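You operate a simulated robot arm through the tools that you are given. There is no shell and no other tool.

You run a simulated robot arm. Do the job below in one go: nothing can be reset, and whatever is moved stays where it is left.

TASK
Tamp the coping joint, seat the slate dowel and spray the joint damp.
Fine: tamp all of it with the tamper and put that back; the dowel goes right down in the dowel hole; spray after tamping. Set down upright: tamper.

The check looks at the end state, three seconds after you hand in, the way a careful person would. Anything else that was tipped, shoved, dropped, spilled or broken makes it a failure.

THE ROBOT
A 6-joint arm with a two-finger parallel gripper, fixed in place. Base frame: the origin is on the floor under the middle of its stand, x ahead of it, y to its left, z up; the work surface is at about z = 920. Readings come in mm, rad, newtons and seconds.
With the tool pointing down near the work surface it reaches from about 240 to 660 mm from the base axis. Its first joint turns from -1.152 to 1.152 rad. Payload 2.9 kg.
The tool frame sits at the grasp point between the pads (the TCP): z along the fingers, y along the line on which they close. The tips reach 30 mm beyond it. Largest opening 110 mm; finger width 20, thickness 10; the body of the gripper, 48 by 112 mm, starts 55 mm behind the TCP.
Orientation is that of the tool frame in the base frame, as [roll, pitch, yaw] about the fixed x, y, z axes, in that order (R = Rz(yaw) Ry(pitch) Rx(roll)). With the fingers straight down and closing along the base's y, the tool's x points along the base's -x, its y along +y and its z along -z.

THE INTERFACE
- The arm moves only by the tool play_rows. Its argument "targets" is one flat list of numbers, 7 for each row, row after row: the shift along the tool's x, y, z in m, then the turn, a rotation vector about the tool's x, y, z in rad, then the finger opening in m, from 0 to 0.11. In form: [tx, ty, tz, ax, ay, az, grip, tx, ty, tz, ax, ay, az, grip, ...]. A call has 1 to 20 rows; each row is the pose to reach, as a shift and turn from the pose commanded when the call began, along the tool's axes at that moment. Each row takes 0.2 s and may step no farther than 50 mm and 0.15 rad from the row before; otherwise, or with a gripper value out of range, the whole call is refused. Where a pose cannot be reached the arm comes as near as it can. A force on the tool above 50 N (or 10 N above the force at the start of the call, whichever is more), or a blocked arm, ends the call early, and 0.2 s more pass. The fingers move at their own pace (about 108 mm/s each) and stop on an object; they squeeze with about 41 N. The grip force told is the motor's: it shows also when the fingers shut on nothing. Time passes only in rows, and 0.2 s behind the last, so rows that repeat a pose let the fingers close. It gives the time, the measured TCP pose, the force on the tool (base axes), the opening and the grip force at its end, in the units of the frame above (readings bear some noise), with the torque about the TCP (base axes, N m) and any sound that the robot's microphone picked up.
- Cameras (640 x 400 px; columns grow to the right, rows downward): "scene" is fixed at [76.6, 428.7, 1396.5]; the picture's right is [-0.79, -0.61, 0.00], its down [-0.27, 0.35, -0.90] and it looks along [0.55, -0.71, -0.44] (base axes); focal length 278 px, centre (320, 200). "wrist" rides on the gripper at [72, 17, -103] in the tool frame; the picture's right is [-0.23, 0.97, 0.00], its down [-0.76, -0.18, -0.62] and it looks along [-0.61, -0.14, 0.78] (tool axes); focal length 222 px, centre (320, 200). There is no depth. A picture from a camera that has moved, and an enlarged one, comes with that camera's place and axes in the base frame and with its lens.
- camera(camera): a new picture of that camera. The clock stands still meanwhile.
- zoom(camera, box): a new picture of the part [left, top, right, bottom] of that camera's present view, enlarged. The clock stands still meanwhile.
- job_done(): hands the job in; it is judged then, once.

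Places have to be worked out from the pictures, the camera data and where the tool is seen. Open the gripper and draw the arm clear of the work before you hand the job in, unless the task says otherwise.

The tools are called after "Request:" by a JSON object that holds its "fn" and its "kwargs". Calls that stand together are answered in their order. play_rows: Moves the arm, as the interface text tells. Its arguments: {"type":"object","properties":{"targets":{"type":"array"}},"required":["targets"]} The other tools are called the same way: camera (camera) takes a picture; zoom (camera, box) takes an enlarged picture of a part of a camera's view; job_done () hands the job in.

At the start:

```text
time: 0.0
tool_pos: [376.9, -91.8, 1273.1]
tool_rot: [3.141, -0.002, 3.141]
force: [-0.7, -0.1, 0.6]
ft_torque: [-0.01, -0.03, 0.0]
width: 109.8
gripper_force: 0.1
```

scene: 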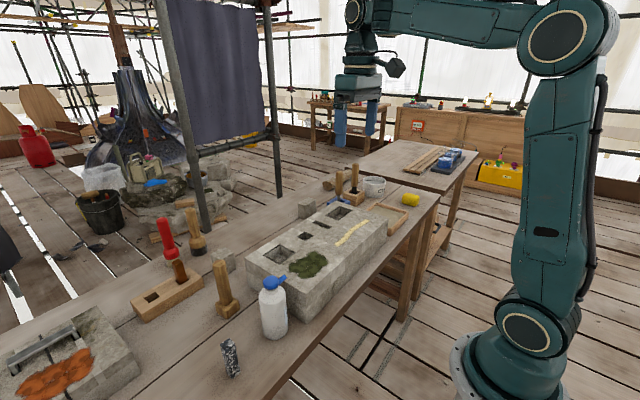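
wrist: 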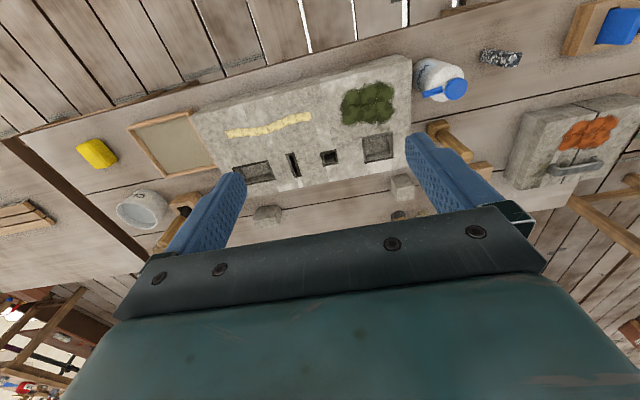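

I start by taking enlarged pictures of the bench to identify the tools, the joint, the dowel and the holes.

Request:
{"fn": "zoom", "kwargs": {"camera": "scene", "box": [120, 160, 440, 360]}}

Request:
{"fn": "zoom", "kwargs": {"camera": "scene", "box": [0, 220, 260, 400]}}

Request:
{"fn": "zoom", "kwargs": {"camera": "scene", "box": [280, 150, 480, 275]}}

Request:
{"fn": "zoom", "kwargs": {"camera": "wrist", "box": [80, 40, 420, 250]}}

Request:
{"fn": "zoom", "kwargs": {"camera": "wrist", "box": [340, 0, 640, 230]}}

```text
2.00 times, centred on (280, 260) of scene
camera zoom: at [76.6, 428.7, 1396.5], right [-0.79, -0.61, 0.0], down [-0.27, 0.35, -0.9], along [0.55, -0.71, -0.44], focal length 556 px, centre (400, 80)
```

zoom: 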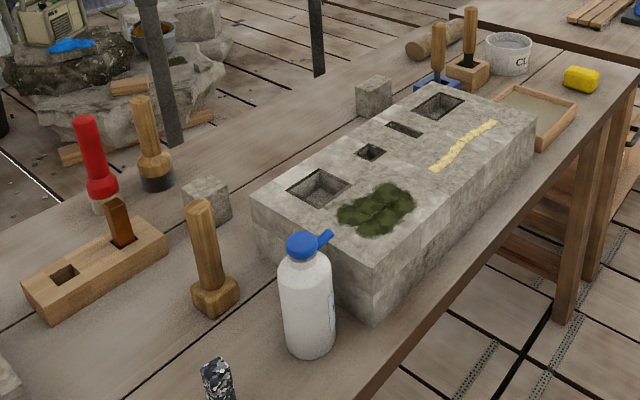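

```text
2.22 times, centred on (130, 310) of scene
camera zoom: at [76.6, 428.7, 1396.5], right [-0.79, -0.61, 0.0], down [-0.27, 0.35, -0.9], along [0.55, -0.71, -0.44], focal length 618 px, centre (742, -44)
```

zoom: 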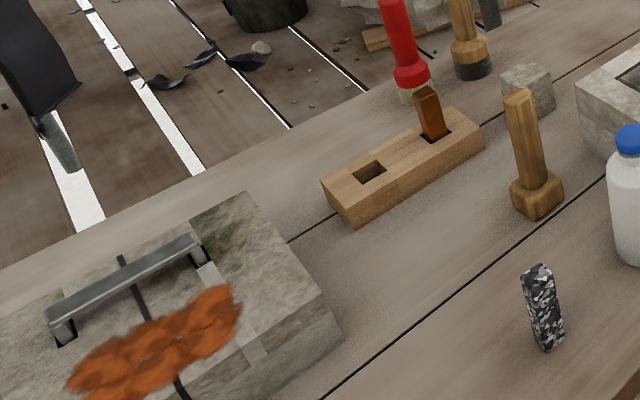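

```text
3.20 times, centred on (380, 212) of scene
camera zoom: at [76.6, 428.7, 1396.5], right [-0.79, -0.61, 0.0], down [-0.27, 0.35, -0.9], along [0.55, -0.71, -0.44], focal length 890 px, centre (128, 160)
```

zoom: 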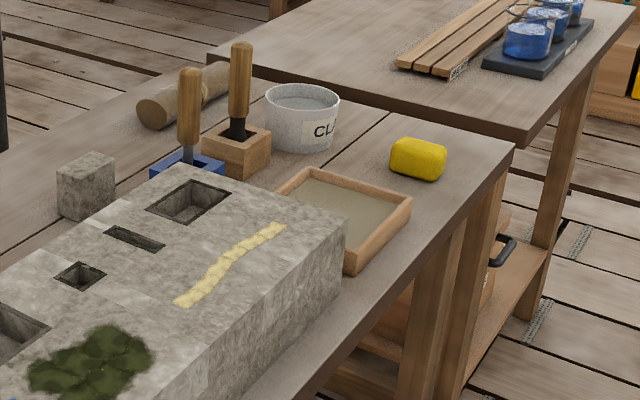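

```text
1.88 times, centred on (250, 145) of wrist
camera zoom: at [304.3, -76.1, 1378.0], right [0.23, 0.97, 0.0], down [0.76, -0.18, 0.62], along [0.61, -0.14, -0.78], focal length 418 px, centre (452, 304)
```

zoom: 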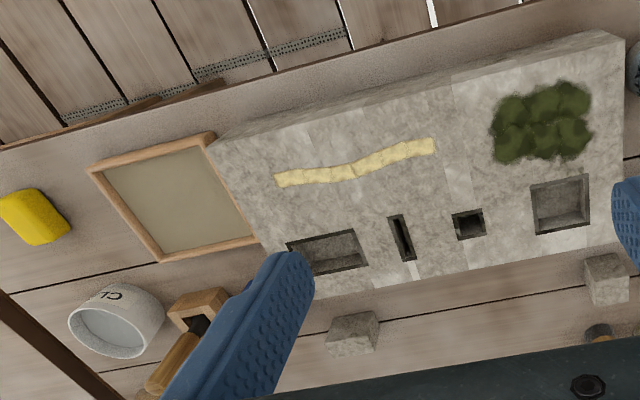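

```text
1.74 times, centred on (490, 115) of wrist
camera zoom: at [304.3, -76.1, 1378.0], right [0.23, 0.97, 0.0], down [0.76, -0.18, 0.62], along [0.61, -0.14, -0.78], focal length 386 px, centre (24, 348)
```

zoom: 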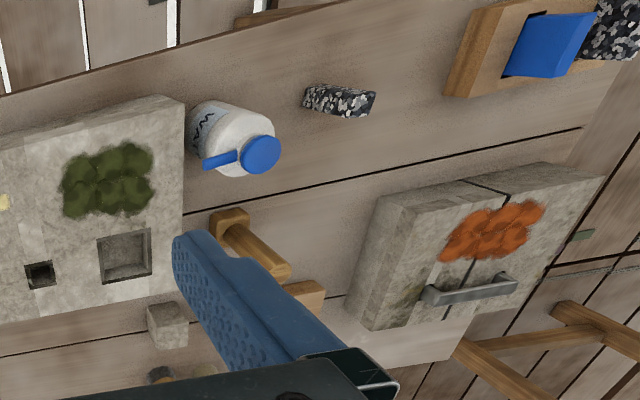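

The layout is roughly clear, but I need finer detail on the block, the candidate tools and the dowels, so I enlarge further.

Request:
{"fn": "zoom", "kwargs": {"camera": "scene", "box": [240, 190, 400, 290]}}

Request:
{"fn": "zoom", "kwargs": {"camera": "scene", "box": [120, 200, 248, 330]}}

Request:
{"fn": "zoom", "kwargs": {"camera": "scene", "box": [190, 260, 310, 390]}}

Request:
{"fn": "zoom", "kwargs": {"camera": "scene", "box": [0, 300, 150, 400]}}

Request:
{"fn": "zoom", "kwargs": {"camera": "wrist", "box": [190, 60, 420, 210]}}

Request:
{"fn": "zoom", "kwargs": {"camera": "wrist", "box": [400, 30, 560, 130]}}

Request:
{"fn": "zoom", "kwargs": {"camera": "wrist", "box": [480, 0, 640, 100]}}

```text
4.00 times, centred on (320, 240) of scene
camera zoom: at [76.6, 428.7, 1396.5], right [-0.79, -0.61, 0.0], down [-0.27, 0.35, -0.9], along [0.55, -0.71, -0.44], focal length 1112 px, centre (320, 40)
```

zoom: 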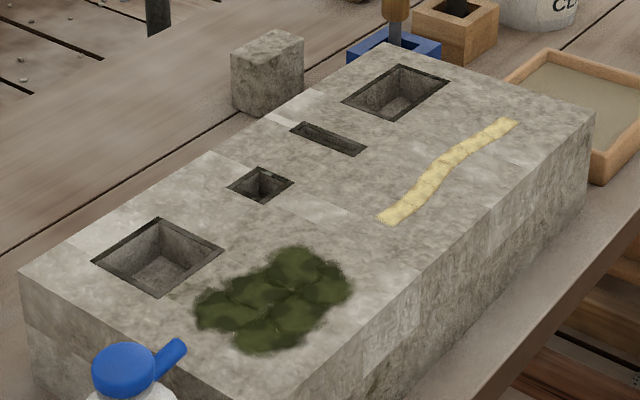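

```text
3.08 times, centred on (184, 265) of scene
camera zoom: at [76.6, 428.7, 1396.5], right [-0.79, -0.61, 0.0], down [-0.27, 0.35, -0.9], along [0.55, -0.71, -0.44], focal length 856 px, centre (738, 0)
```

zoom: 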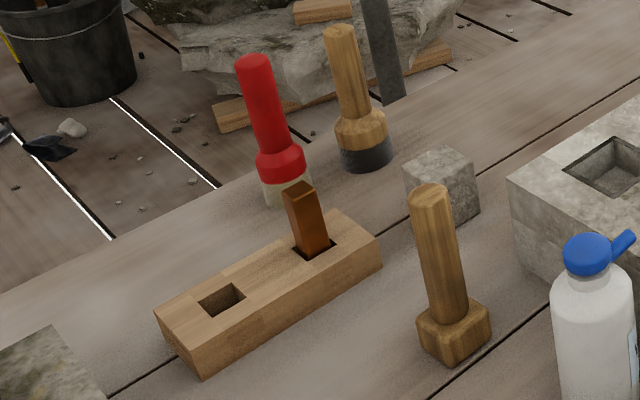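

```text
3.08 times, centred on (250, 325) of scene
camera zoom: at [76.6, 428.7, 1396.5], right [-0.79, -0.61, 0.0], down [-0.27, 0.35, -0.9], along [0.55, -0.71, -0.44], focal length 856 px, centre (535, -185)
```

zoom: 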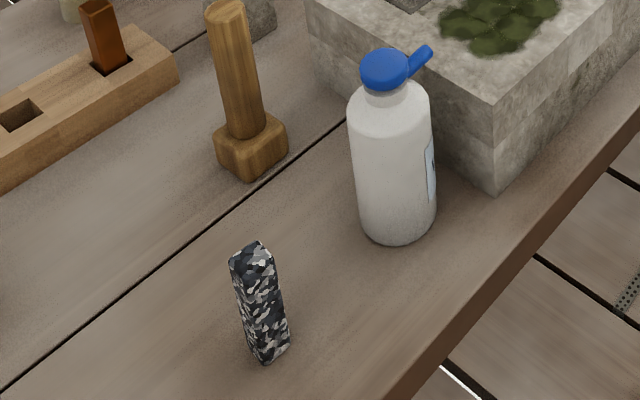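

```text
4.00 times, centred on (75, 350) of scene
camera zoom: at [76.6, 428.7, 1396.5], right [-0.79, -0.61, 0.0], down [-0.27, 0.35, -0.9], along [0.55, -0.71, -0.44], focal length 1112 px, centre (1300, -400)
```

zoom: 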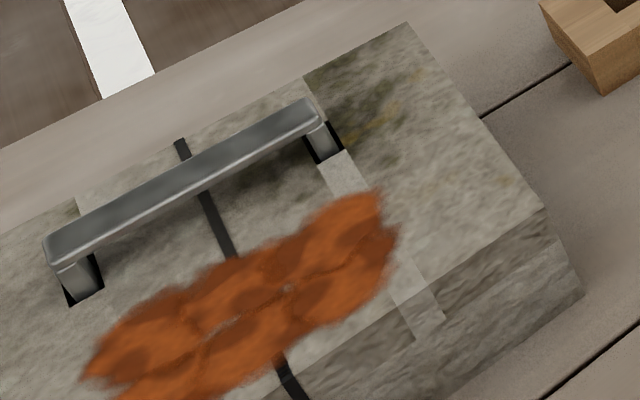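

```text
2.67 times, centred on (305, 135) of wrist
camera zoom: at [304.3, -76.1, 1378.0], right [0.23, 0.97, 0.0], down [0.76, -0.18, 0.62], along [0.61, -0.14, -0.78], focal length 592 px, centre (360, 373)
```

zoom: 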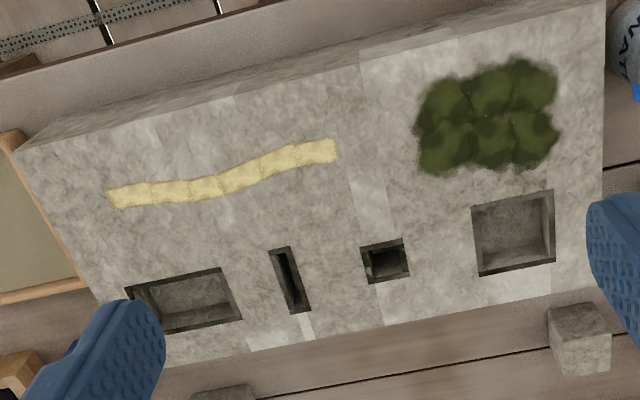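

```text
4.00 times, centred on (480, 80) of wrist
camera zoom: at [304.3, -76.1, 1378.0], right [0.23, 0.97, 0.0], down [0.76, -0.18, 0.62], along [0.61, -0.14, -0.78], focal length 888 px, centre (-320, 680)
```

zoom: 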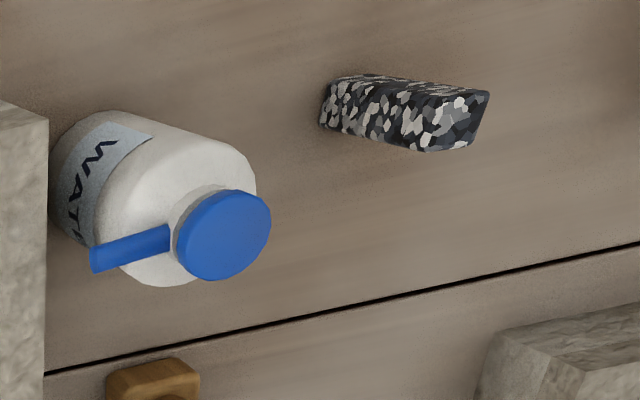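

```text
4.00 times, centred on (560, 50) of wrist
camera zoom: at [304.3, -76.1, 1378.0], right [0.23, 0.97, 0.0], down [0.76, -0.18, 0.62], along [0.61, -0.14, -0.78], focal length 888 px, centre (-640, 800)
```

zoom: 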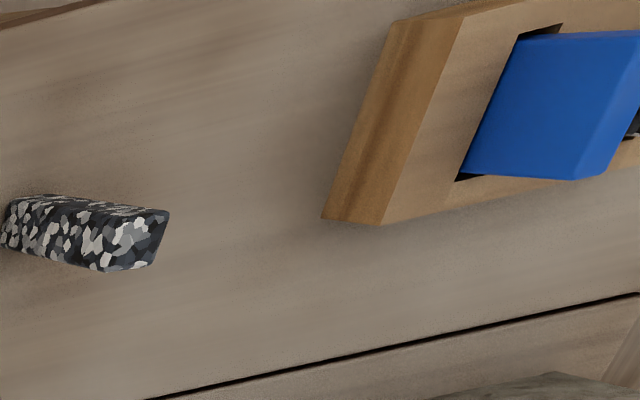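

From matching the two views, the bench top comes out near z ≈ 810 and the stone block's top near z ≈ 920. Some items on the +y side are out of the scene view, so I move the arm there, high up, to look with the wrist camera.

Request:
{"fn": "play_rows", "kwargs": {"targets": [0, 0.045, 0, 0, 0, 0, 0.11, 0, 0.09, 0, 0, 0, 0, 0.11, 0, 0.135, 0, 0, 0, 0, 0.11, 0, 0.18, 0, 0, 0, 0, 0.11, 0, 0.225, 0, 0, 0, 0, 0.11, 0, 0.27, 0, 0, 0, 0, 0.11, 0, 0.315, 0, 0, 0, 0, 0.11, 0, 0.36, 0, 0, 0, 0, 0.11]}}

Request:
{"fn": "camera", "kwargs": {"camera": "wrist"}}

Request:
{"fn": "camera", "kwargs": {"camera": "scene"}}

```text
time: 1.8
tool_pos: [376.8, 263.7, 1274.3]
tool_rot: [-3.141, 0.0, 3.141]
force: [-0.1, 0.7, 0.1]
ft_torque: [0.04, 0.0, -0.01]
width: 110.0
gripper_force: 0.1
```

```text
taken
camera wrist: at [304.8, 280.5, 1378.1], right [0.23, 0.97, 0.0], down [0.76, -0.18, 0.62], along [0.61, -0.14, -0.78], focal length 222 px, centre (320, 200)
```

wrist: 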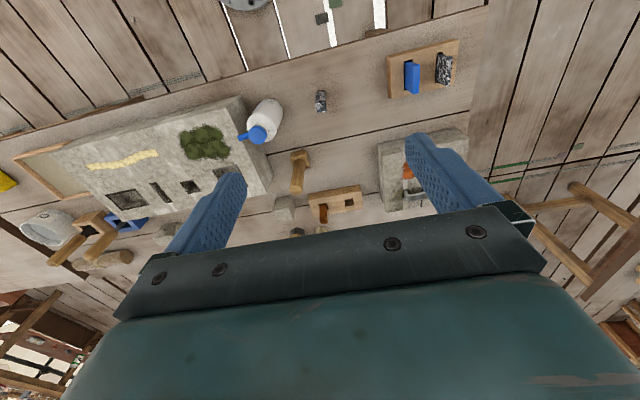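

```text
taken
```

scene: 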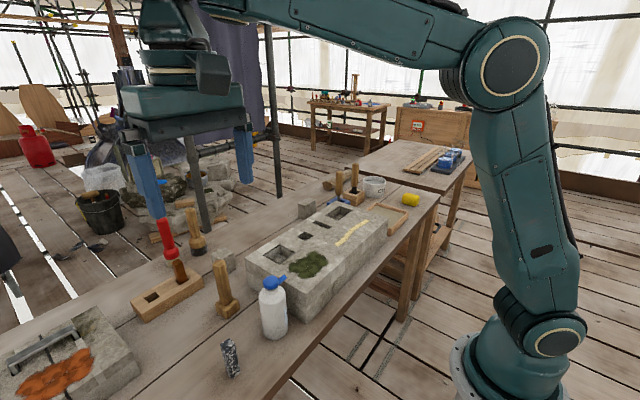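

Request:
{"fn": "zoom", "kwargs": {"camera": "wrist", "box": [370, 20, 490, 120]}}

Request:
{"fn": "zoom", "kwargs": {"camera": "wrist", "box": [220, 80, 400, 240]}}

Request:
{"fn": "zoom", "kwargs": {"camera": "wrist", "box": [40, 80, 280, 230]}}

Request:
{"fn": "zoom", "kwargs": {"camera": "wrist", "box": [370, 110, 490, 220]}}

```text
4.00 times, centred on (430, 70) of wrist
camera zoom: at [304.8, 280.5, 1378.1], right [0.23, 0.97, 0.0], down [0.76, -0.18, 0.62], along [0.61, -0.14, -0.78], focal length 888 px, centre (-120, 720)
```

zoom: 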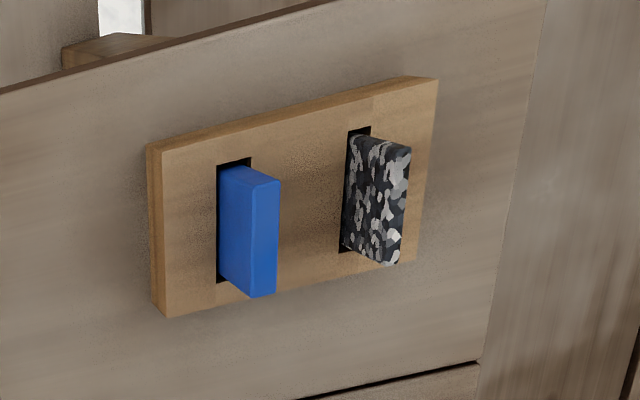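

```text
2.50 times, centred on (310, 160) of wrist
camera zoom: at [304.8, 280.5, 1378.1], right [0.23, 0.97, 0.0], down [0.76, -0.18, 0.62], along [0.61, -0.14, -0.78], focal length 555 px, centre (345, 300)
```

zoom: 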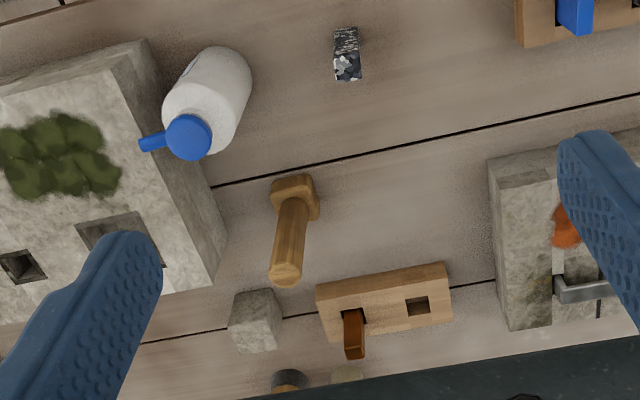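

```text
2.67 times, centred on (160, 155) of wrist
camera zoom: at [304.8, 280.5, 1378.1], right [0.23, 0.97, 0.0], down [0.76, -0.18, 0.62], along [0.61, -0.14, -0.78], focal length 592 px, centre (747, 320)
```

zoom: 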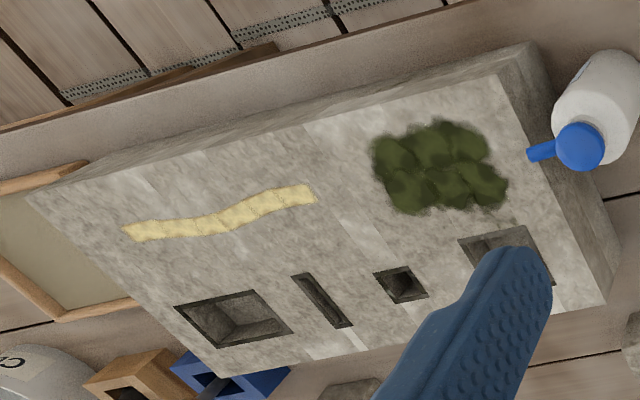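

```text
3.64 times, centred on (430, 165) of wrist
camera zoom: at [304.8, 280.5, 1378.1], right [0.23, 0.97, 0.0], down [0.76, -0.18, 0.62], along [0.61, -0.14, -0.78], focal length 808 px, centre (-80, 327)
```

zoom: 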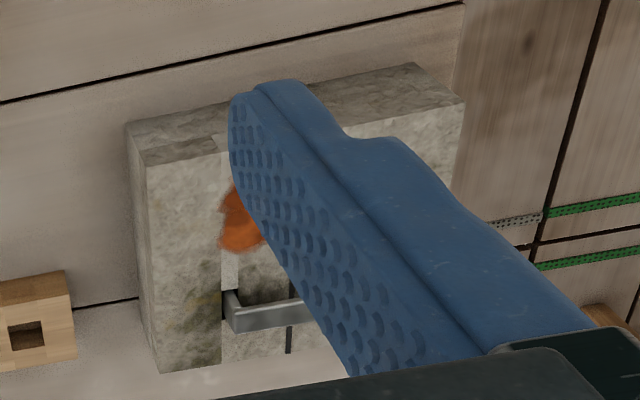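

Reachable candidates: the wooden square-footed tamper (~598,153), the white WATER bottle (~445,129), the speckled square dowel standing loose (~440,256), and the square hole in the big block. I go closer above the bottle for a detailed look.

Request:
{"fn": "play_rows", "kwargs": {"targets": [-0.0075, -0.022, 0.033, 0, 0, 0, 0.11, -0.015, -0.044, 0.066, 0, 0, 0, 0.11, -0.0225, -0.066, 0.099, 0, 0, 0, 0.11, -0.03, -0.088, 0.132, 0, 0, 0, 0.11, -0.0375, -0.11, 0.165, 0, 0, 0, 0.11, -0.045, -0.131, 0.197, 0, 0, 0, 0.11]}}

Request:
{"fn": "camera", "kwargs": {"camera": "wrist"}}

Request:
{"fn": "zoom", "kwargs": {"camera": "wrist", "box": [230, 40, 430, 200]}}

```text
time: 3.2
tool_pos: [422.9, 135.3, 1076.8]
tool_rot: [-3.142, 0.0, 3.141]
force: [0.3, -0.5, -0.5]
ft_torque: [0.0, 0.01, -0.02]
width: 109.8
gripper_force: 0.2
```

```text
taken
camera wrist: at [350.6, 152.1, 1180.6], right [0.23, 0.97, 0.0], down [0.76, -0.18, 0.62], along [0.61, -0.14, -0.78], focal length 222 px, centre (320, 200)
```

wrist: 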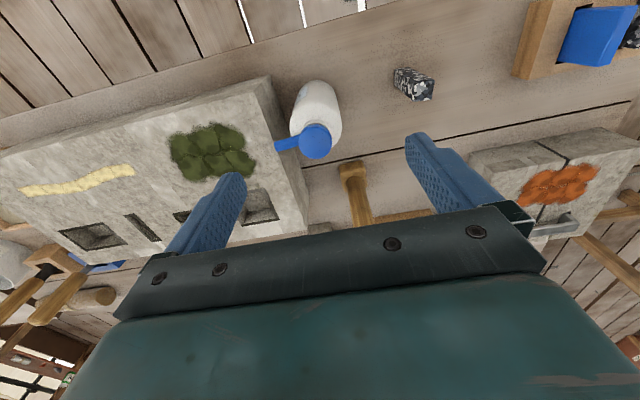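

```text
2.50 times, centred on (330, 120) of wrist
camera zoom: at [350.6, 152.1, 1180.6], right [0.23, 0.97, 0.0], down [0.76, -0.18, 0.62], along [0.61, -0.14, -0.78], focal length 555 px, centre (295, 400)
```

zoom: 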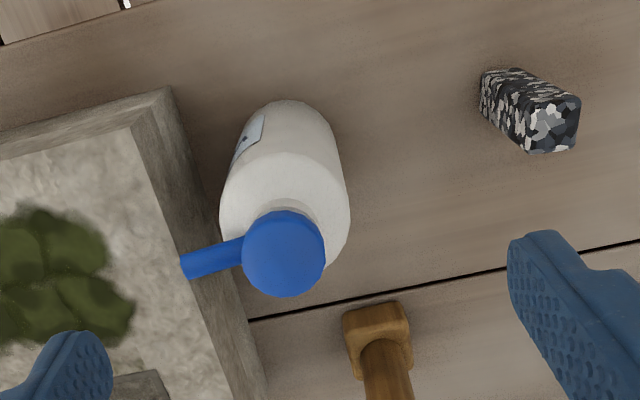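

The cap sits at about (447,124,960) with its spout pointing along -y. I now move over towards the tamper (estimated around (575,164)) to look down on it.

Request:
{"fn": "play_rows", "kwargs": {"targets": [-0.04, 0.011, 0, 0, 0, 0, 0.11, -0.08, 0.022, 0, 0, 0, 0, 0.11, -0.119, 0.033, 0, 0, 0, 0, 0.11, -0.119, 0.033, 0, 0, 0, 0, 0.11]}}

Request:
{"fn": "camera", "kwargs": {"camera": "wrist"}}

Request:
{"fn": "zoom", "kwargs": {"camera": "wrist", "box": [240, 60, 400, 200]}}

Request:
{"fn": "zoom", "kwargs": {"camera": "scene", "box": [150, 200, 310, 340]}}

```text
time: 4.2
tool_pos: [540.2, 170.4, 1076.3]
tool_rot: [-3.141, 0.002, -3.141]
force: [0.3, 1.0, 0.0]
ft_torque: [0.02, -0.03, -0.01]
width: 110.0
gripper_force: 0.0
```

```text
taken
camera wrist: at [469.0, 187.1, 1179.7], right [0.23, 0.97, 0.0], down [0.76, -0.18, 0.62], along [0.61, -0.14, -0.78], focal length 222 px, centre (320, 200)
```

wrist: 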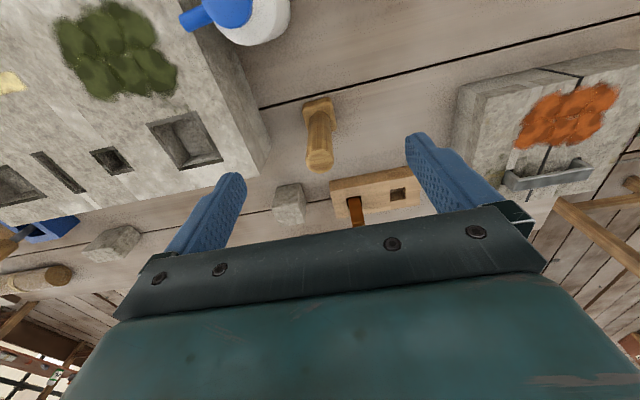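

```text
2.86 times, centred on (320, 130) of wrist
camera zoom: at [469.0, 187.1, 1179.7], right [0.23, 0.97, 0.0], down [0.76, -0.18, 0.62], along [0.61, -0.14, -0.78], focal length 635 px, centre (320, 400)
```

zoom: 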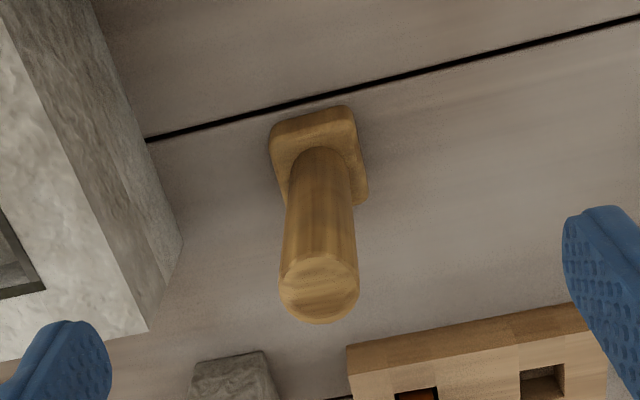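

```text
2.86 times, centred on (230, 270) of scene
camera zoom: at [76.6, 428.7, 1396.5], right [-0.79, -0.61, 0.0], down [-0.27, 0.35, -0.9], along [0.55, -0.71, -0.44], focal length 795 px, centre (577, 0)
```

zoom: 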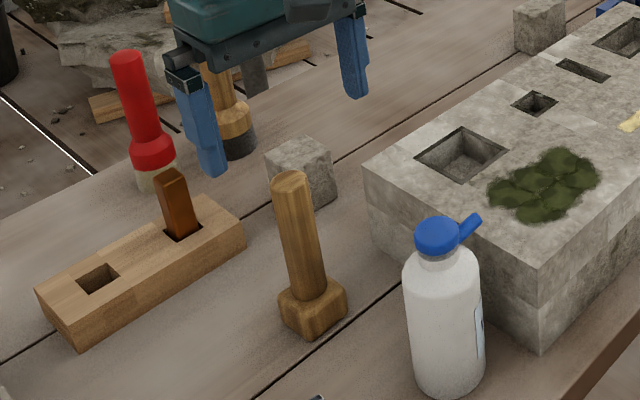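

The tamper's handle top is at about (580,160,972), its foot is ~44 mm square and aligned with the base axes. Before grasping I look closely at the strip-like joint and the holes in the coping block.

Request:
{"fn": "play_rows", "kwargs": {"targets": [0.0126, -0.043, -0.002, 0, 0, 0, 0.11, 0.0252, -0.086, -0.004, 0, 0, 0, 0.11, 0.0378, -0.129, -0.007, 0, 0, 0, 0.11, 0.0504, -0.172, -0.01, 0, 0, 0, 0.11, 0.063, -0.215, -0.012, 0, 0, 0, 0.11, 0.0756, -0.258, -0.014, 0, 0, 0, 0.11, 0.0882, -0.301, -0.017, 0, 0, 0, 0.11, 0.1008, -0.344, -0.019, 0, 0, 0, 0.11, 0.113, -0.388, -0.021, 0, 0, 0, 0.11, 0.113, -0.388, -0.021, 0, 0, 0, 0.11]}}

Request:
{"fn": "camera", "kwargs": {"camera": "wrist"}}

Request:
{"fn": "zoom", "kwargs": {"camera": "wrist", "box": [200, 30, 460, 200]}}

```text
time: 6.4
tool_pos: [427.1, -219.8, 1097.0]
tool_rot: [3.141, 0.001, -3.141]
force: [0.4, -0.1, 0.2]
ft_torque: [-0.02, -0.02, -0.01]
width: 110.2
gripper_force: 0.1
```

```text
taken
camera wrist: at [354.7, -202.9, 1200.4], right [0.23, 0.97, 0.0], down [0.76, -0.18, 0.62], along [0.61, -0.14, -0.78], focal length 222 px, centre (320, 200)
```

wrist: 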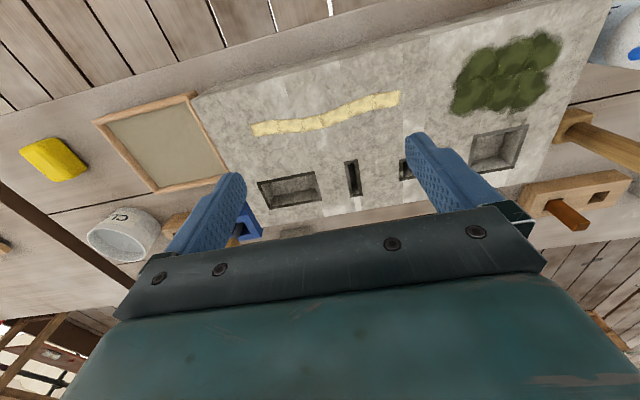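

```text
2.35 times, centred on (330, 115) of wrist
camera zoom: at [354.7, -202.9, 1200.4], right [0.23, 0.97, 0.0], down [0.76, -0.18, 0.62], along [0.61, -0.14, -0.78], focal length 523 px, centre (296, 400)
```

zoom: 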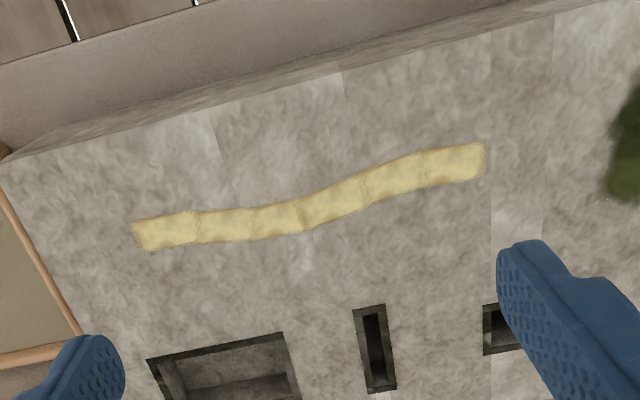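

The joint strip runs from about (440,-312) to (444,-127) on the block top at z ≈ 922, with six visible segments, all within ±5 mm of x = 445. Now I look closely at the small square hole near (545,-111).

Request:
{"fn": "play_rows", "kwargs": {"targets": [-0.024, 0.028, 0.012, 0, 0, 0, 0.11, -0.048, 0.056, 0.025, 0, 0, 0, 0.11, -0.072, 0.085, 0.038, 0, 0, 0, 0.11, -0.095, 0.113, 0.05, 0, 0, 0, 0.11, -0.095, 0.113, 0.05, 0, 0, 0, 0.11]}}

Request:
{"fn": "camera", "kwargs": {"camera": "wrist"}}

Request:
{"fn": "zoom", "kwargs": {"camera": "wrist", "box": [250, 90, 410, 200]}}

```text
time: 7.6
tool_pos: [525.7, -105.2, 1047.7]
tool_rot: [3.141, 0.0, 3.14]
force: [-0.6, -0.3, 0.0]
ft_torque: [-0.03, 0.0, -0.03]
width: 110.1
gripper_force: 0.1
```

```text
taken
camera wrist: at [453.1, -89.0, 1152.4], right [0.23, 0.97, 0.0], down [0.76, -0.18, 0.62], along [0.61, -0.14, -0.78], focal length 222 px, centre (320, 200)
```

wrist: 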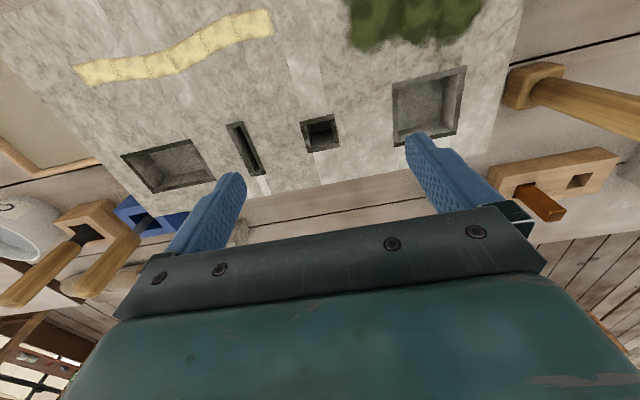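

```text
3.64 times, centred on (330, 145) of wrist
camera zoom: at [453.1, -89.0, 1152.4], right [0.23, 0.97, 0.0], down [0.76, -0.18, 0.62], along [0.61, -0.14, -0.78], focal length 808 px, centre (284, 400)
```

zoom: 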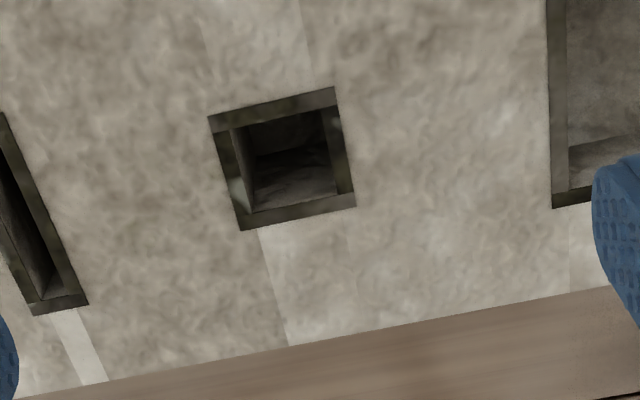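

The hole is axis-aligned: outer frame about 36.7 mm, opening about 26 mm, centred near (546,-111), block top at z ≈ 920. Next I look closely at the speckled dowel near (435,251).

Request:
{"fn": "play_rows", "kwargs": {"targets": [0.0126, 0.04, -0.01, 0, 0, 0, 0.11, 0.0252, 0.08, -0.01, 0, 0, 0, 0.11, 0.0378, 0.12, -0.01, 0, 0, 0, 0.11, 0.0504, 0.16, -0.01, 0, 0, 0, 0.11, 0.063, 0.2, -0.01, 0, 0, 0, 0.11, 0.0756, 0.24, -0.01, 0, 0, 0, 0.11, 0.0882, 0.28, -0.01, 0, 0, 0, 0.11, 0.1008, 0.32, 0, 0, 0, 0, 0.11, 0.1137, 0.36, 0.014, 0, 0, 0, 0.11, 0.1137, 0.36, 0.014, 0, 0, 0, 0.11]}}

Request:
{"fn": "camera", "kwargs": {"camera": "wrist"}}

Request:
{"fn": "zoom", "kwargs": {"camera": "wrist", "box": [260, 70, 400, 190]}}

```text
time: 9.8
tool_pos: [409.3, 254.5, 1034.0]
tool_rot: [-3.141, 0.003, 3.141]
force: [0.3, -0.9, -0.2]
ft_torque: [-0.01, 0.0, -0.03]
width: 110.0
gripper_force: 0.1
```

```text
taken
camera wrist: at [337.1, 271.5, 1138.2], right [0.23, 0.97, 0.0], down [0.76, -0.18, 0.62], along [0.61, -0.14, -0.78], focal length 222 px, centre (320, 200)
```

wrist: 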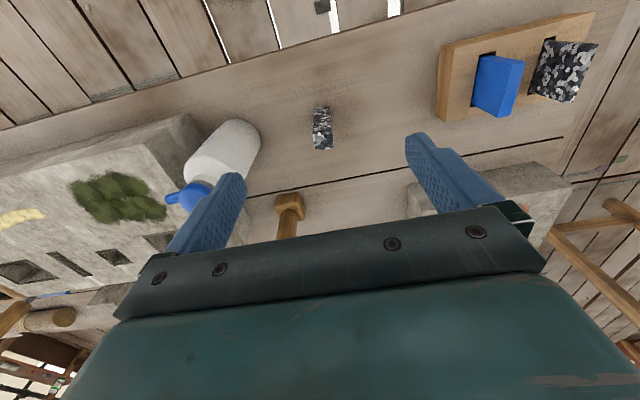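

```text
3.33 times, centred on (330, 130) of wrist
camera zoom: at [337.1, 271.5, 1138.2], right [0.23, 0.97, 0.0], down [0.76, -0.18, 0.62], along [0.61, -0.14, -0.78], focal length 740 px, centre (287, 433)
```

zoom: 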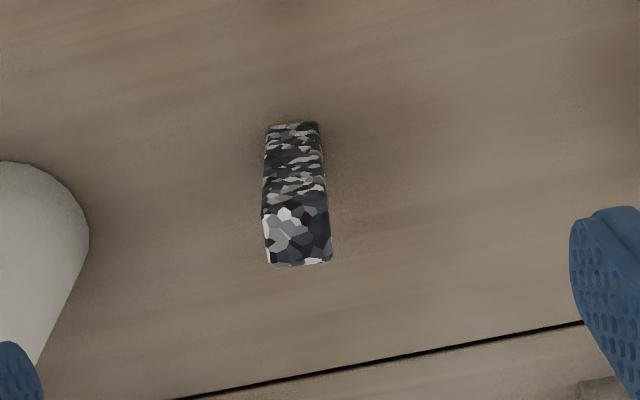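

I zoom in further on the dowel to measure its width, yaw and height.

Request:
{"fn": "zoom", "kwargs": {"camera": "wrist", "box": [300, 95, 350, 160]}}

Request:
{"fn": "zoom", "kwargs": {"camera": "scene", "box": [200, 325, 260, 385]}}

```text
6.15 times, centred on (325, 128) of wrist
camera zoom: at [337.1, 271.5, 1138.2], right [0.23, 0.97, 0.0], down [0.76, -0.18, 0.62], along [0.61, -0.14, -0.78], focal length 1367 px, centre (289, 646)
```

zoom: 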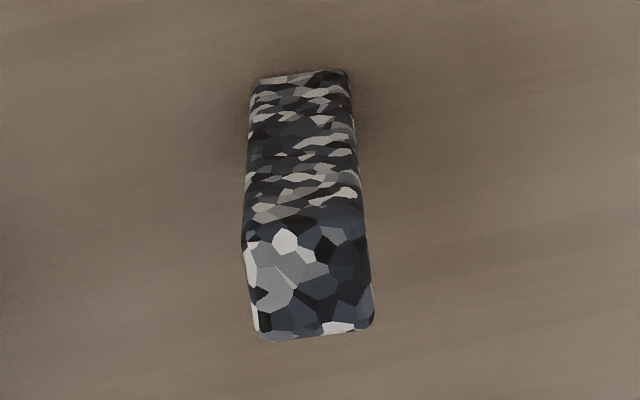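

```text
6.67 times, centred on (230, 355) of scene
camera zoom: at [76.6, 428.7, 1396.5], right [-0.79, -0.61, 0.0], down [-0.27, 0.35, -0.9], along [0.55, -0.71, -0.44], focal length 1854 px, centre (920, -833)
```

zoom: 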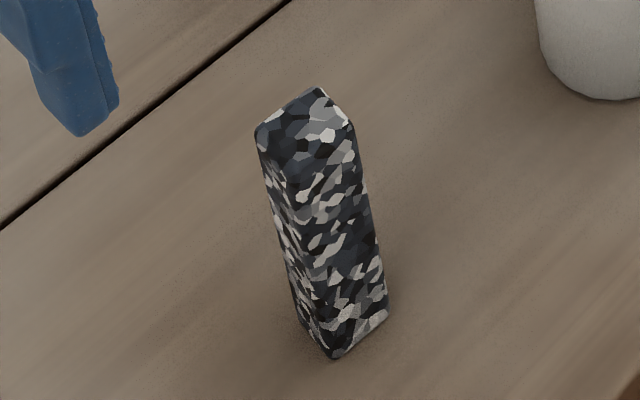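

The dowel is about 22 mm square, ~88 mm tall, yaw ≈ -0.115 rad, top centre ≈ (437,252,908), bench ≈ 820. Tamping comes first: I move above the tamper at (581,160) with the fingers opened to 80 mm.

Request:
{"fn": "play_rows", "kwargs": {"targets": [-0.034, -0.019, -0.026, 0, 0, 0, 0.11, -0.068, -0.038, -0.026, 0, 0, 0, 0.08, -0.102, -0.057, -0.026, 0, 0, 0, 0.08, -0.137, -0.076, -0.026, 0, 0, 0, 0.08, -0.1715, -0.0945, -0.026, 0, 0, 0, 0.08, -0.1715, -0.0945, -0.026, 0, 0, 0, 0.08]}}

Request:
{"fn": "camera", "kwargs": {"camera": "wrist"}}

Request:
{"fn": "zoom", "kwargs": {"camera": "scene", "box": [130, 140, 290, 320]}}

```text
time: 11.2
tool_pos: [581.7, 158.4, 1060.3]
tool_rot: [3.141, 0.0, -3.141]
force: [-0.1, -0.2, -0.2]
ft_torque: [-0.01, -0.04, 0.01]
width: 80.1
gripper_force: 0.0
```

```text
taken
camera wrist: at [509.3, 175.4, 1164.5], right [0.23, 0.97, 0.0], down [0.76, -0.18, 0.62], along [0.61, -0.14, -0.78], focal length 222 px, centre (320, 200)
```

wrist: 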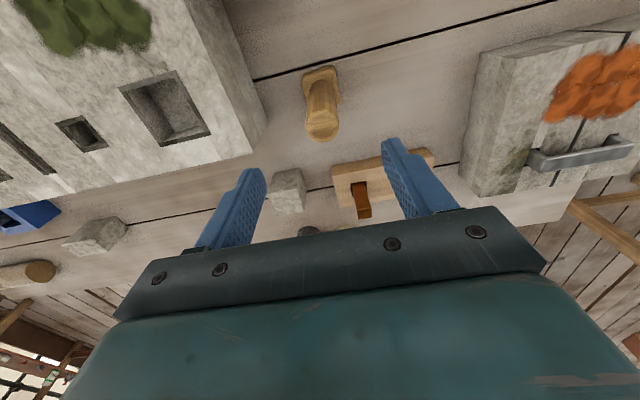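

```text
2.22 times, centred on (210, 230) of scene
camera zoom: at [76.7, 428.7, 1396.5], right [-0.79, -0.61, 0.0], down [-0.27, 0.35, -0.9], along [0.54, -0.71, -0.44], focal length 618 px, centre (564, 133)
```

zoom: 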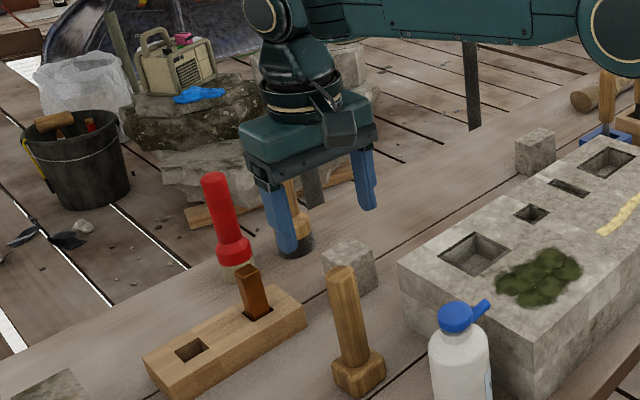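

The handle top shows at about (579,160.5), so I descend around it to z ≈ 935 and close on it.

Request:
{"fn": "play_rows", "kwargs": {"targets": [0.002, 0.002, 0.03, 0, 0, 0, 0.08, 0.002, 0.002, 0.06, 0, 0, 0, 0.08, 0.002, 0.002, 0.09, 0, 0, 0, 0.08, 0.002, 0.002, 0.11, 0, 0, 0, 0.08, 0.002, 0.002, 0.125, 0, 0, 0, 0.08, 0.002, 0.002, 0.125, 0, 0, 0, 0.08]}}

Request:
{"fn": "zoom", "kwargs": {"camera": "scene", "box": [160, 190, 300, 330]}}

Request:
{"fn": "camera", "kwargs": {"camera": "wrist"}}

```text
time: 12.6
tool_pos: [578.1, 163.2, 934.9]
tool_rot: [3.14, 0.0, -3.141]
force: [0.1, 0.0, -0.4]
ft_torque: [0.02, -0.03, 0.01]
width: 80.1
gripper_force: 0.0
```

```text
2.86 times, centred on (230, 260) of scene
camera zoom: at [76.6, 428.7, 1396.5], right [-0.79, -0.61, 0.0], down [-0.27, 0.35, -0.9], along [0.55, -0.71, -0.44], focal length 795 px, centre (577, 29)
```

zoom: 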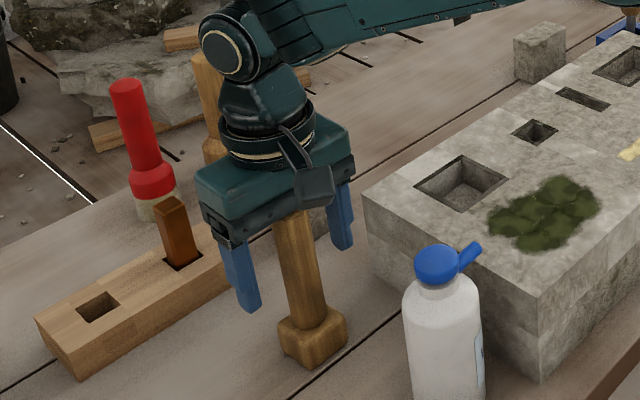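

```text
taken
camera wrist: at [505.6, 179.8, 1038.8], right [0.23, 0.97, 0.0], down [0.76, -0.18, 0.62], along [0.61, -0.14, -0.78], focal length 222 px, centre (320, 200)
```

wrist: 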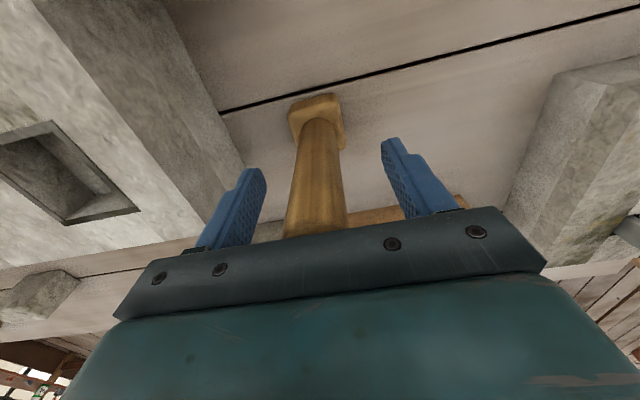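

The fingers straddle the handle; I shift 2 mm to centre on it and close, checking the grip before lifting.

Request:
{"fn": "play_rows", "kwargs": {"targets": [0, -0.002, 0, 0, 0, 0, 0.08, 0, -0.002, 0, 0, 0, 0, 0.04, 0, -0.002, 0, 0, 0, 0, 0.0, 0, -0.002, 0, 0, 0, 0, 0.0, 0, -0.002, 0, 0, 0, 0, 0.0]}}

Request:
{"fn": "zoom", "kwargs": {"camera": "scene", "box": [160, 190, 300, 330]}}

```text
time: 13.8
tool_pos: [578.1, 161.6, 935.0]
tool_rot: [3.14, 0.0, 3.142]
force: [-0.6, -0.6, -0.2]
ft_torque: [0.02, -0.02, -0.01]
width: 29.2
gripper_force: 40.8
```

```text
2.86 times, centred on (230, 260) of scene
camera zoom: at [76.6, 428.7, 1396.5], right [-0.79, -0.61, 0.0], down [-0.27, 0.35, -0.9], along [0.55, -0.71, -0.44], focal length 795 px, centre (577, 29)
```

zoom: 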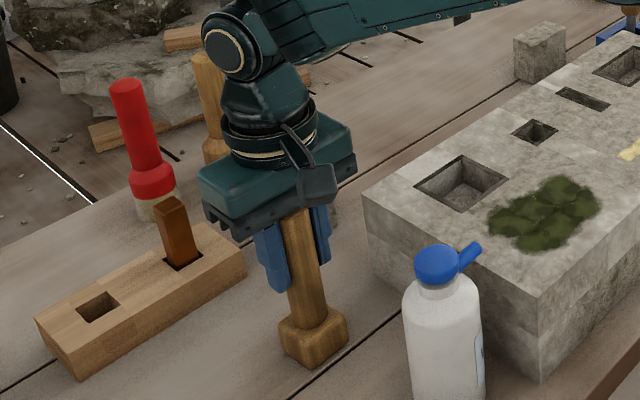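

Grip is firm (29.2 mm, 41 N). I lift straight up and check the load.

Request:
{"fn": "play_rows", "kwargs": {"targets": [0, 0, -0.01, 0, 0, 0, 0, 0, 0, -0.03, 0, 0, 0, 0, 0, 0, -0.06, 0, 0, 0, 0, 0, 0, -0.09, 0, 0, 0, 0, 0, 0, -0.12, 0, 0, 0, 0, 0, 0, -0.15, 0, 0, 0, 0, 0, 0, -0.18, 0, 0, 0, 0, 0, 0, -0.18, 0, 0, 0, 0]}}

Request:
{"fn": "camera", "kwargs": {"camera": "scene"}}

Request:
{"fn": "camera", "kwargs": {"camera": "wrist"}}

```text
time: 15.6
tool_pos: [578.7, 157.8, 1114.2]
tool_rot: [-3.141, 0.0, -3.141]
force: [-0.7, -0.1, -2.3]
ft_torque: [-0.02, -0.01, -0.03]
width: 29.3
gripper_force: 41.5
```

```text
taken
```

scene: 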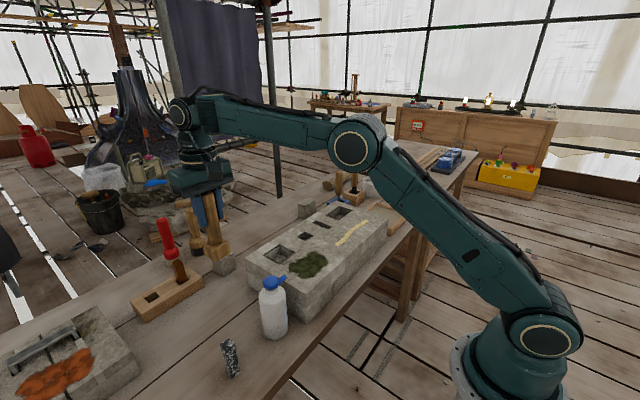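

```text
taken
camera wrist: at [505.8, 175.5, 1218.3], right [0.23, 0.97, 0.0], down [0.76, -0.18, 0.62], along [0.61, -0.14, -0.78], focal length 222 px, centre (320, 200)
```

wrist: 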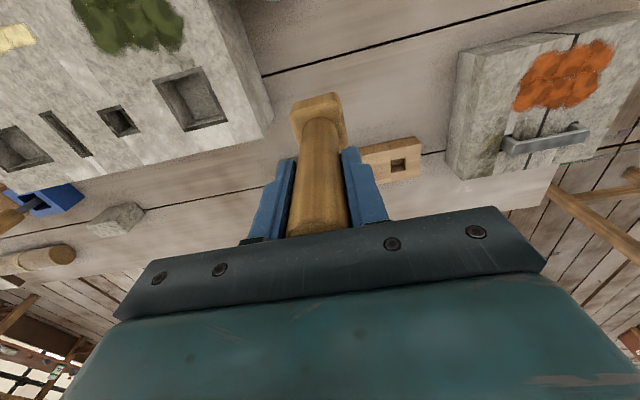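

The tamper hangs upright with about 2.3 N weight. I carry it at this height over to the near end of the strip at y ≈ -143.

Request:
{"fn": "play_rows", "kwargs": {"targets": [0.0168, -0.038, 0, 0, 0, 0, 0, 0.0335, -0.076, 0, 0, 0, 0, 0, 0.0503, -0.114, 0, 0, 0, 0, 0, 0.067, -0.152, 0, 0, 0, 0, 0, 0.0838, -0.19, 0, 0, 0, 0, 0, 0.1005, -0.228, 0, 0, 0, 0, 0, 0.1173, -0.266, 0, 0, 0, 0, 0, 0.134, -0.304, 0, 0, 0, 0, 0, 0.134, -0.304, 0.03, 0, 0, 0, 0, 0.134, -0.304, 0.05, 0, 0, 0, 0, 0.134, -0.304, 0.06, 0, 0, 0, 0, 0.134, -0.304, 0.06, 0, 0, 0, 0]}}

Request:
{"fn": "camera", "kwargs": {"camera": "wrist"}}

Request:
{"fn": "zoom", "kwargs": {"camera": "scene", "box": [240, 140, 440, 280]}}

```text
time: 18.2
tool_pos: [443.4, -143.4, 1056.3]
tool_rot: [-3.141, -0.001, 3.14]
force: [-0.6, 0.8, -2.9]
ft_torque: [0.01, -0.01, 0.02]
width: 29.0
gripper_force: 41.4
```

```text
taken
camera wrist: at [371.3, -126.4, 1159.6], right [0.23, 0.97, 0.0], down [0.76, -0.18, 0.62], along [0.61, -0.14, -0.78], focal length 222 px, centre (320, 200)
```

wrist: 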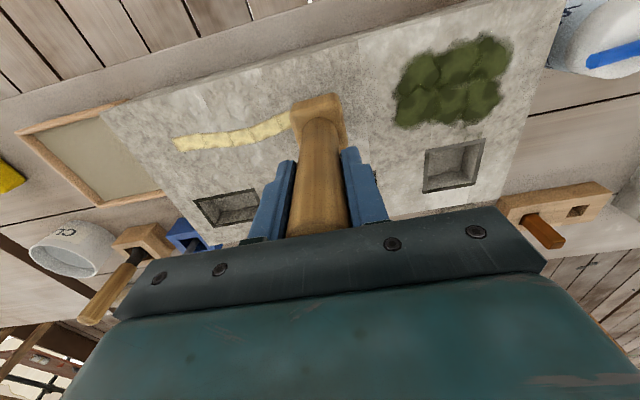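

```text
2.86 times, centred on (340, 210) of scene
camera zoom: at [76.7, 428.7, 1396.5], right [-0.79, -0.61, 0.0], down [-0.27, 0.35, -0.9], along [0.54, -0.71, -0.44], focal length 795 px, centre (263, 171)
```

zoom: 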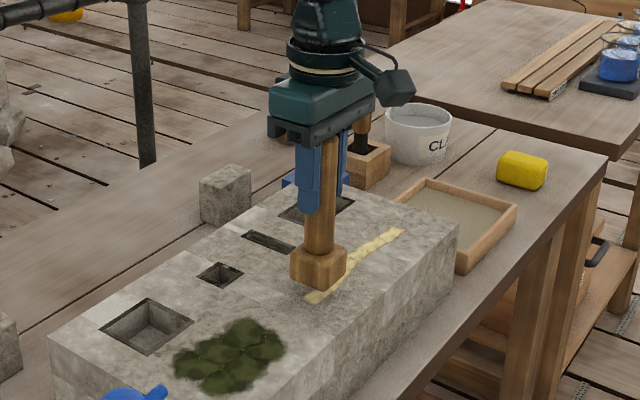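

The foot hangs over the near end of the strip, about 20 mm above it. I lower in small steps to find contact.

Request:
{"fn": "play_rows", "kwargs": {"targets": [0, 0, 0.008, 0, 0, 0, 0, 0, 0, 0.013, 0, 0, 0, 0, 0, 0, 0.016, 0, 0, 0, 0, 0, 0, 0.018, 0, 0, 0, 0]}}

```text
time: 19.2
tool_pos: [444.0, -145.2, 1037.3]
tool_rot: [-3.141, -0.001, -3.141]
force: [0.6, 0.0, -3.4]
ft_torque: [0.0, 0.04, -0.01]
width: 29.4
gripper_force: 41.1
```

Request:
{"fn": "play_rows", "kwargs": {"targets": [0, 0, 0.002, 0, 0, 0, 0, 0, 0, 0.003, 0, 0, 0, 0, 0, 0, 0.004, 0, 0, 0, 0]}}

Request:
{"fn": "zoom", "kwargs": {"camera": "scene", "box": [300, 200, 400, 270]}}

```text
time: 20.0
tool_pos: [443.3, -143.8, 1035.6]
tool_rot: [3.141, 0.001, 3.139]
force: [-7.6, 0.9, 16.1]
ft_torque: [0.21, 0.77, 0.09]
width: 29.1
gripper_force: 40.9
```

```text
5.71 times, centred on (350, 235) of scene
camera zoom: at [76.2, 428.8, 1396.5], right [-0.79, -0.61, 0.0], down [-0.27, 0.35, -0.9], along [0.55, -0.71, -0.44], focal length 1589 px, centre (149, 0)
```

zoom: 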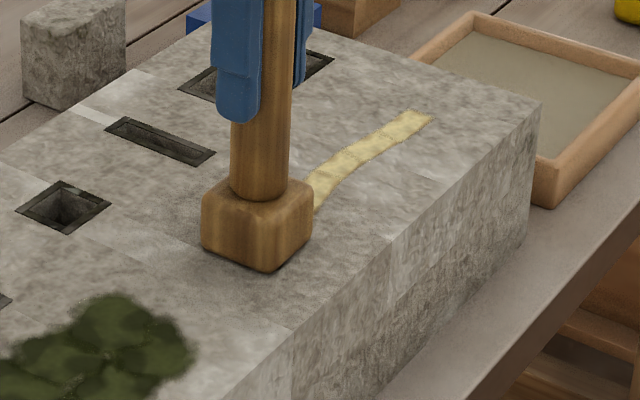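

Contact came at a commanded TCP z of about 1032 with roughly 19 N of press. I lift off a little and check whether the segment changed.

Request:
{"fn": "play_rows", "kwargs": {"targets": [0, 0, -0.005, 0, 0, 0, 0, 0, 0, -0.02, 0, 0, 0, 0, 0, 0, -0.05, 0, 0, 0, 0, 0, 0, -0.07, 0, 0, 0, 0, 0, 0, -0.07, 0, 0, 0, 0]}}

Request:
{"fn": "zoom", "kwargs": {"camera": "scene", "box": [300, 190, 400, 260]}}

Request:
{"fn": "zoom", "kwargs": {"camera": "wrist", "box": [150, 50, 400, 200]}}

```text
time: 21.2
tool_pos: [445.1, -143.5, 1104.8]
tool_rot: [3.141, 0.001, -3.14]
force: [-1.2, -0.2, -2.3]
ft_torque: [0.0, -0.02, -0.02]
width: 29.1
gripper_force: 41.5
```

```text
5.71 times, centred on (350, 225) of scene
camera zoom: at [76.6, 428.7, 1396.5], right [-0.79, -0.61, 0.0], down [-0.27, 0.35, -0.9], along [0.54, -0.71, -0.44], focal length 1589 px, centre (149, 57)
```

zoom: 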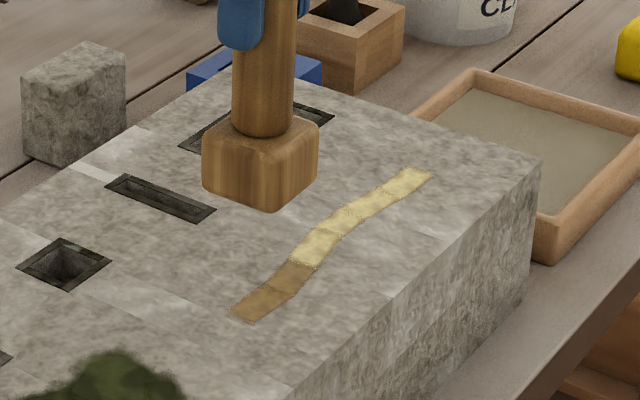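

```text
2.56 times, centred on (275, 125) of wrist
camera zoom: at [372.4, -126.2, 1208.3], right [0.23, 0.97, 0.0], down [0.76, -0.18, 0.62], along [0.61, -0.14, -0.78], focal length 569 px, centre (435, 392)
```

zoom: 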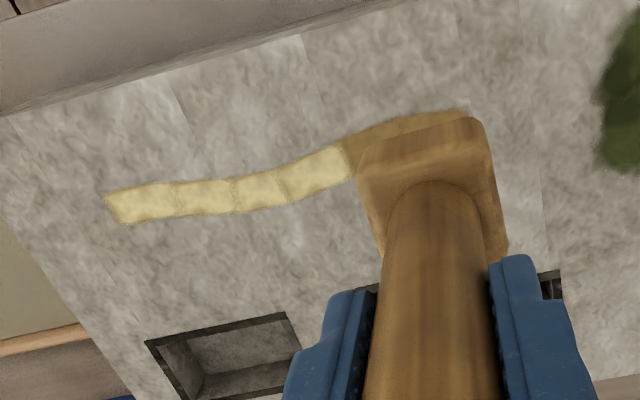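

Two segments turned brown, so the press works. I tamp the remaining four segments at y ≈ -200, -235, -270 and -298 in turn.

Request:
{"fn": "play_rows", "kwargs": {"targets": [-0.002, -0.03, 0.03, 0, 0, 0, 0, -0.002, -0.057, 0.056, 0, 0, 0, 0, -0.002, -0.057, 0.066, 0, 0, 0, 0, -0.002, -0.057, 0.07, 0, 0, 0, 0, -0.002, -0.057, 0.07, 0, 0, 0, 0, -0.002, -0.057, 0.056, 0, 0, 0, 0, -0.003, -0.092, 0.056, 0, 0, 0, 0, -0.003, -0.092, 0.066, 0, 0, 0, 0, -0.003, -0.092, 0.07, 0, 0, 0, 0, -0.003, -0.092, 0.07, 0, 0, 0, 0, -0.003, -0.092, 0.056, 0, 0, 0, 0, -0.002, -0.127, 0.056, 0, 0, 0, 0, -0.002, -0.127, 0.066, 0, 0, 0, 0, -0.002, -0.127, 0.07, 0, 0, 0, 0, -0.002, -0.127, 0.07, 0, 0, 0, 0, -0.002, -0.127, 0.056, 0, 0, 0, 0, 0.001, -0.155, 0.056, 0, 0, 0, 0, 0.001, -0.155, 0.066, 0, 0, 0, 0, 0.001, -0.155, 0.07, 0, 0, 0, 0, 0.001, -0.155, 0.07, 0, 0, 0, 0]}}

Request:
{"fn": "zoom", "kwargs": {"camera": "scene", "box": [300, 190, 420, 260]}}

```text
time: 25.4
tool_pos: [443.0, -300.0, 1034.9]
tool_rot: [-3.138, 0.002, 3.141]
force: [-8.2, 3.0, 20.3]
ft_torque: [0.83, 0.8, 0.06]
width: 29.2
gripper_force: 40.9
```

```text
5.33 times, centred on (360, 225) of scene
camera zoom: at [76.1, 429.0, 1396.4], right [-0.79, -0.61, 0.0], down [-0.27, 0.35, -0.9], along [0.55, -0.71, -0.44], focal length 1483 px, centre (107, 67)
```

zoom: 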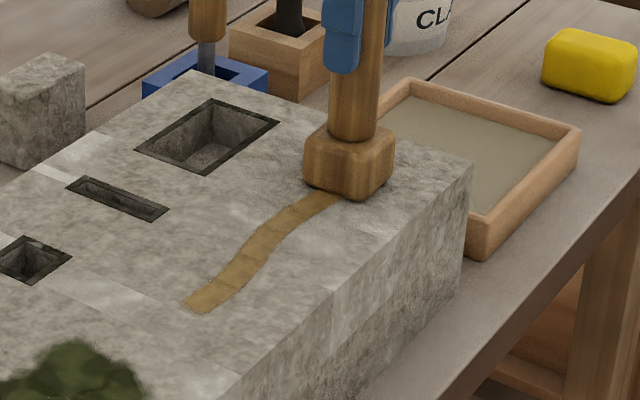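

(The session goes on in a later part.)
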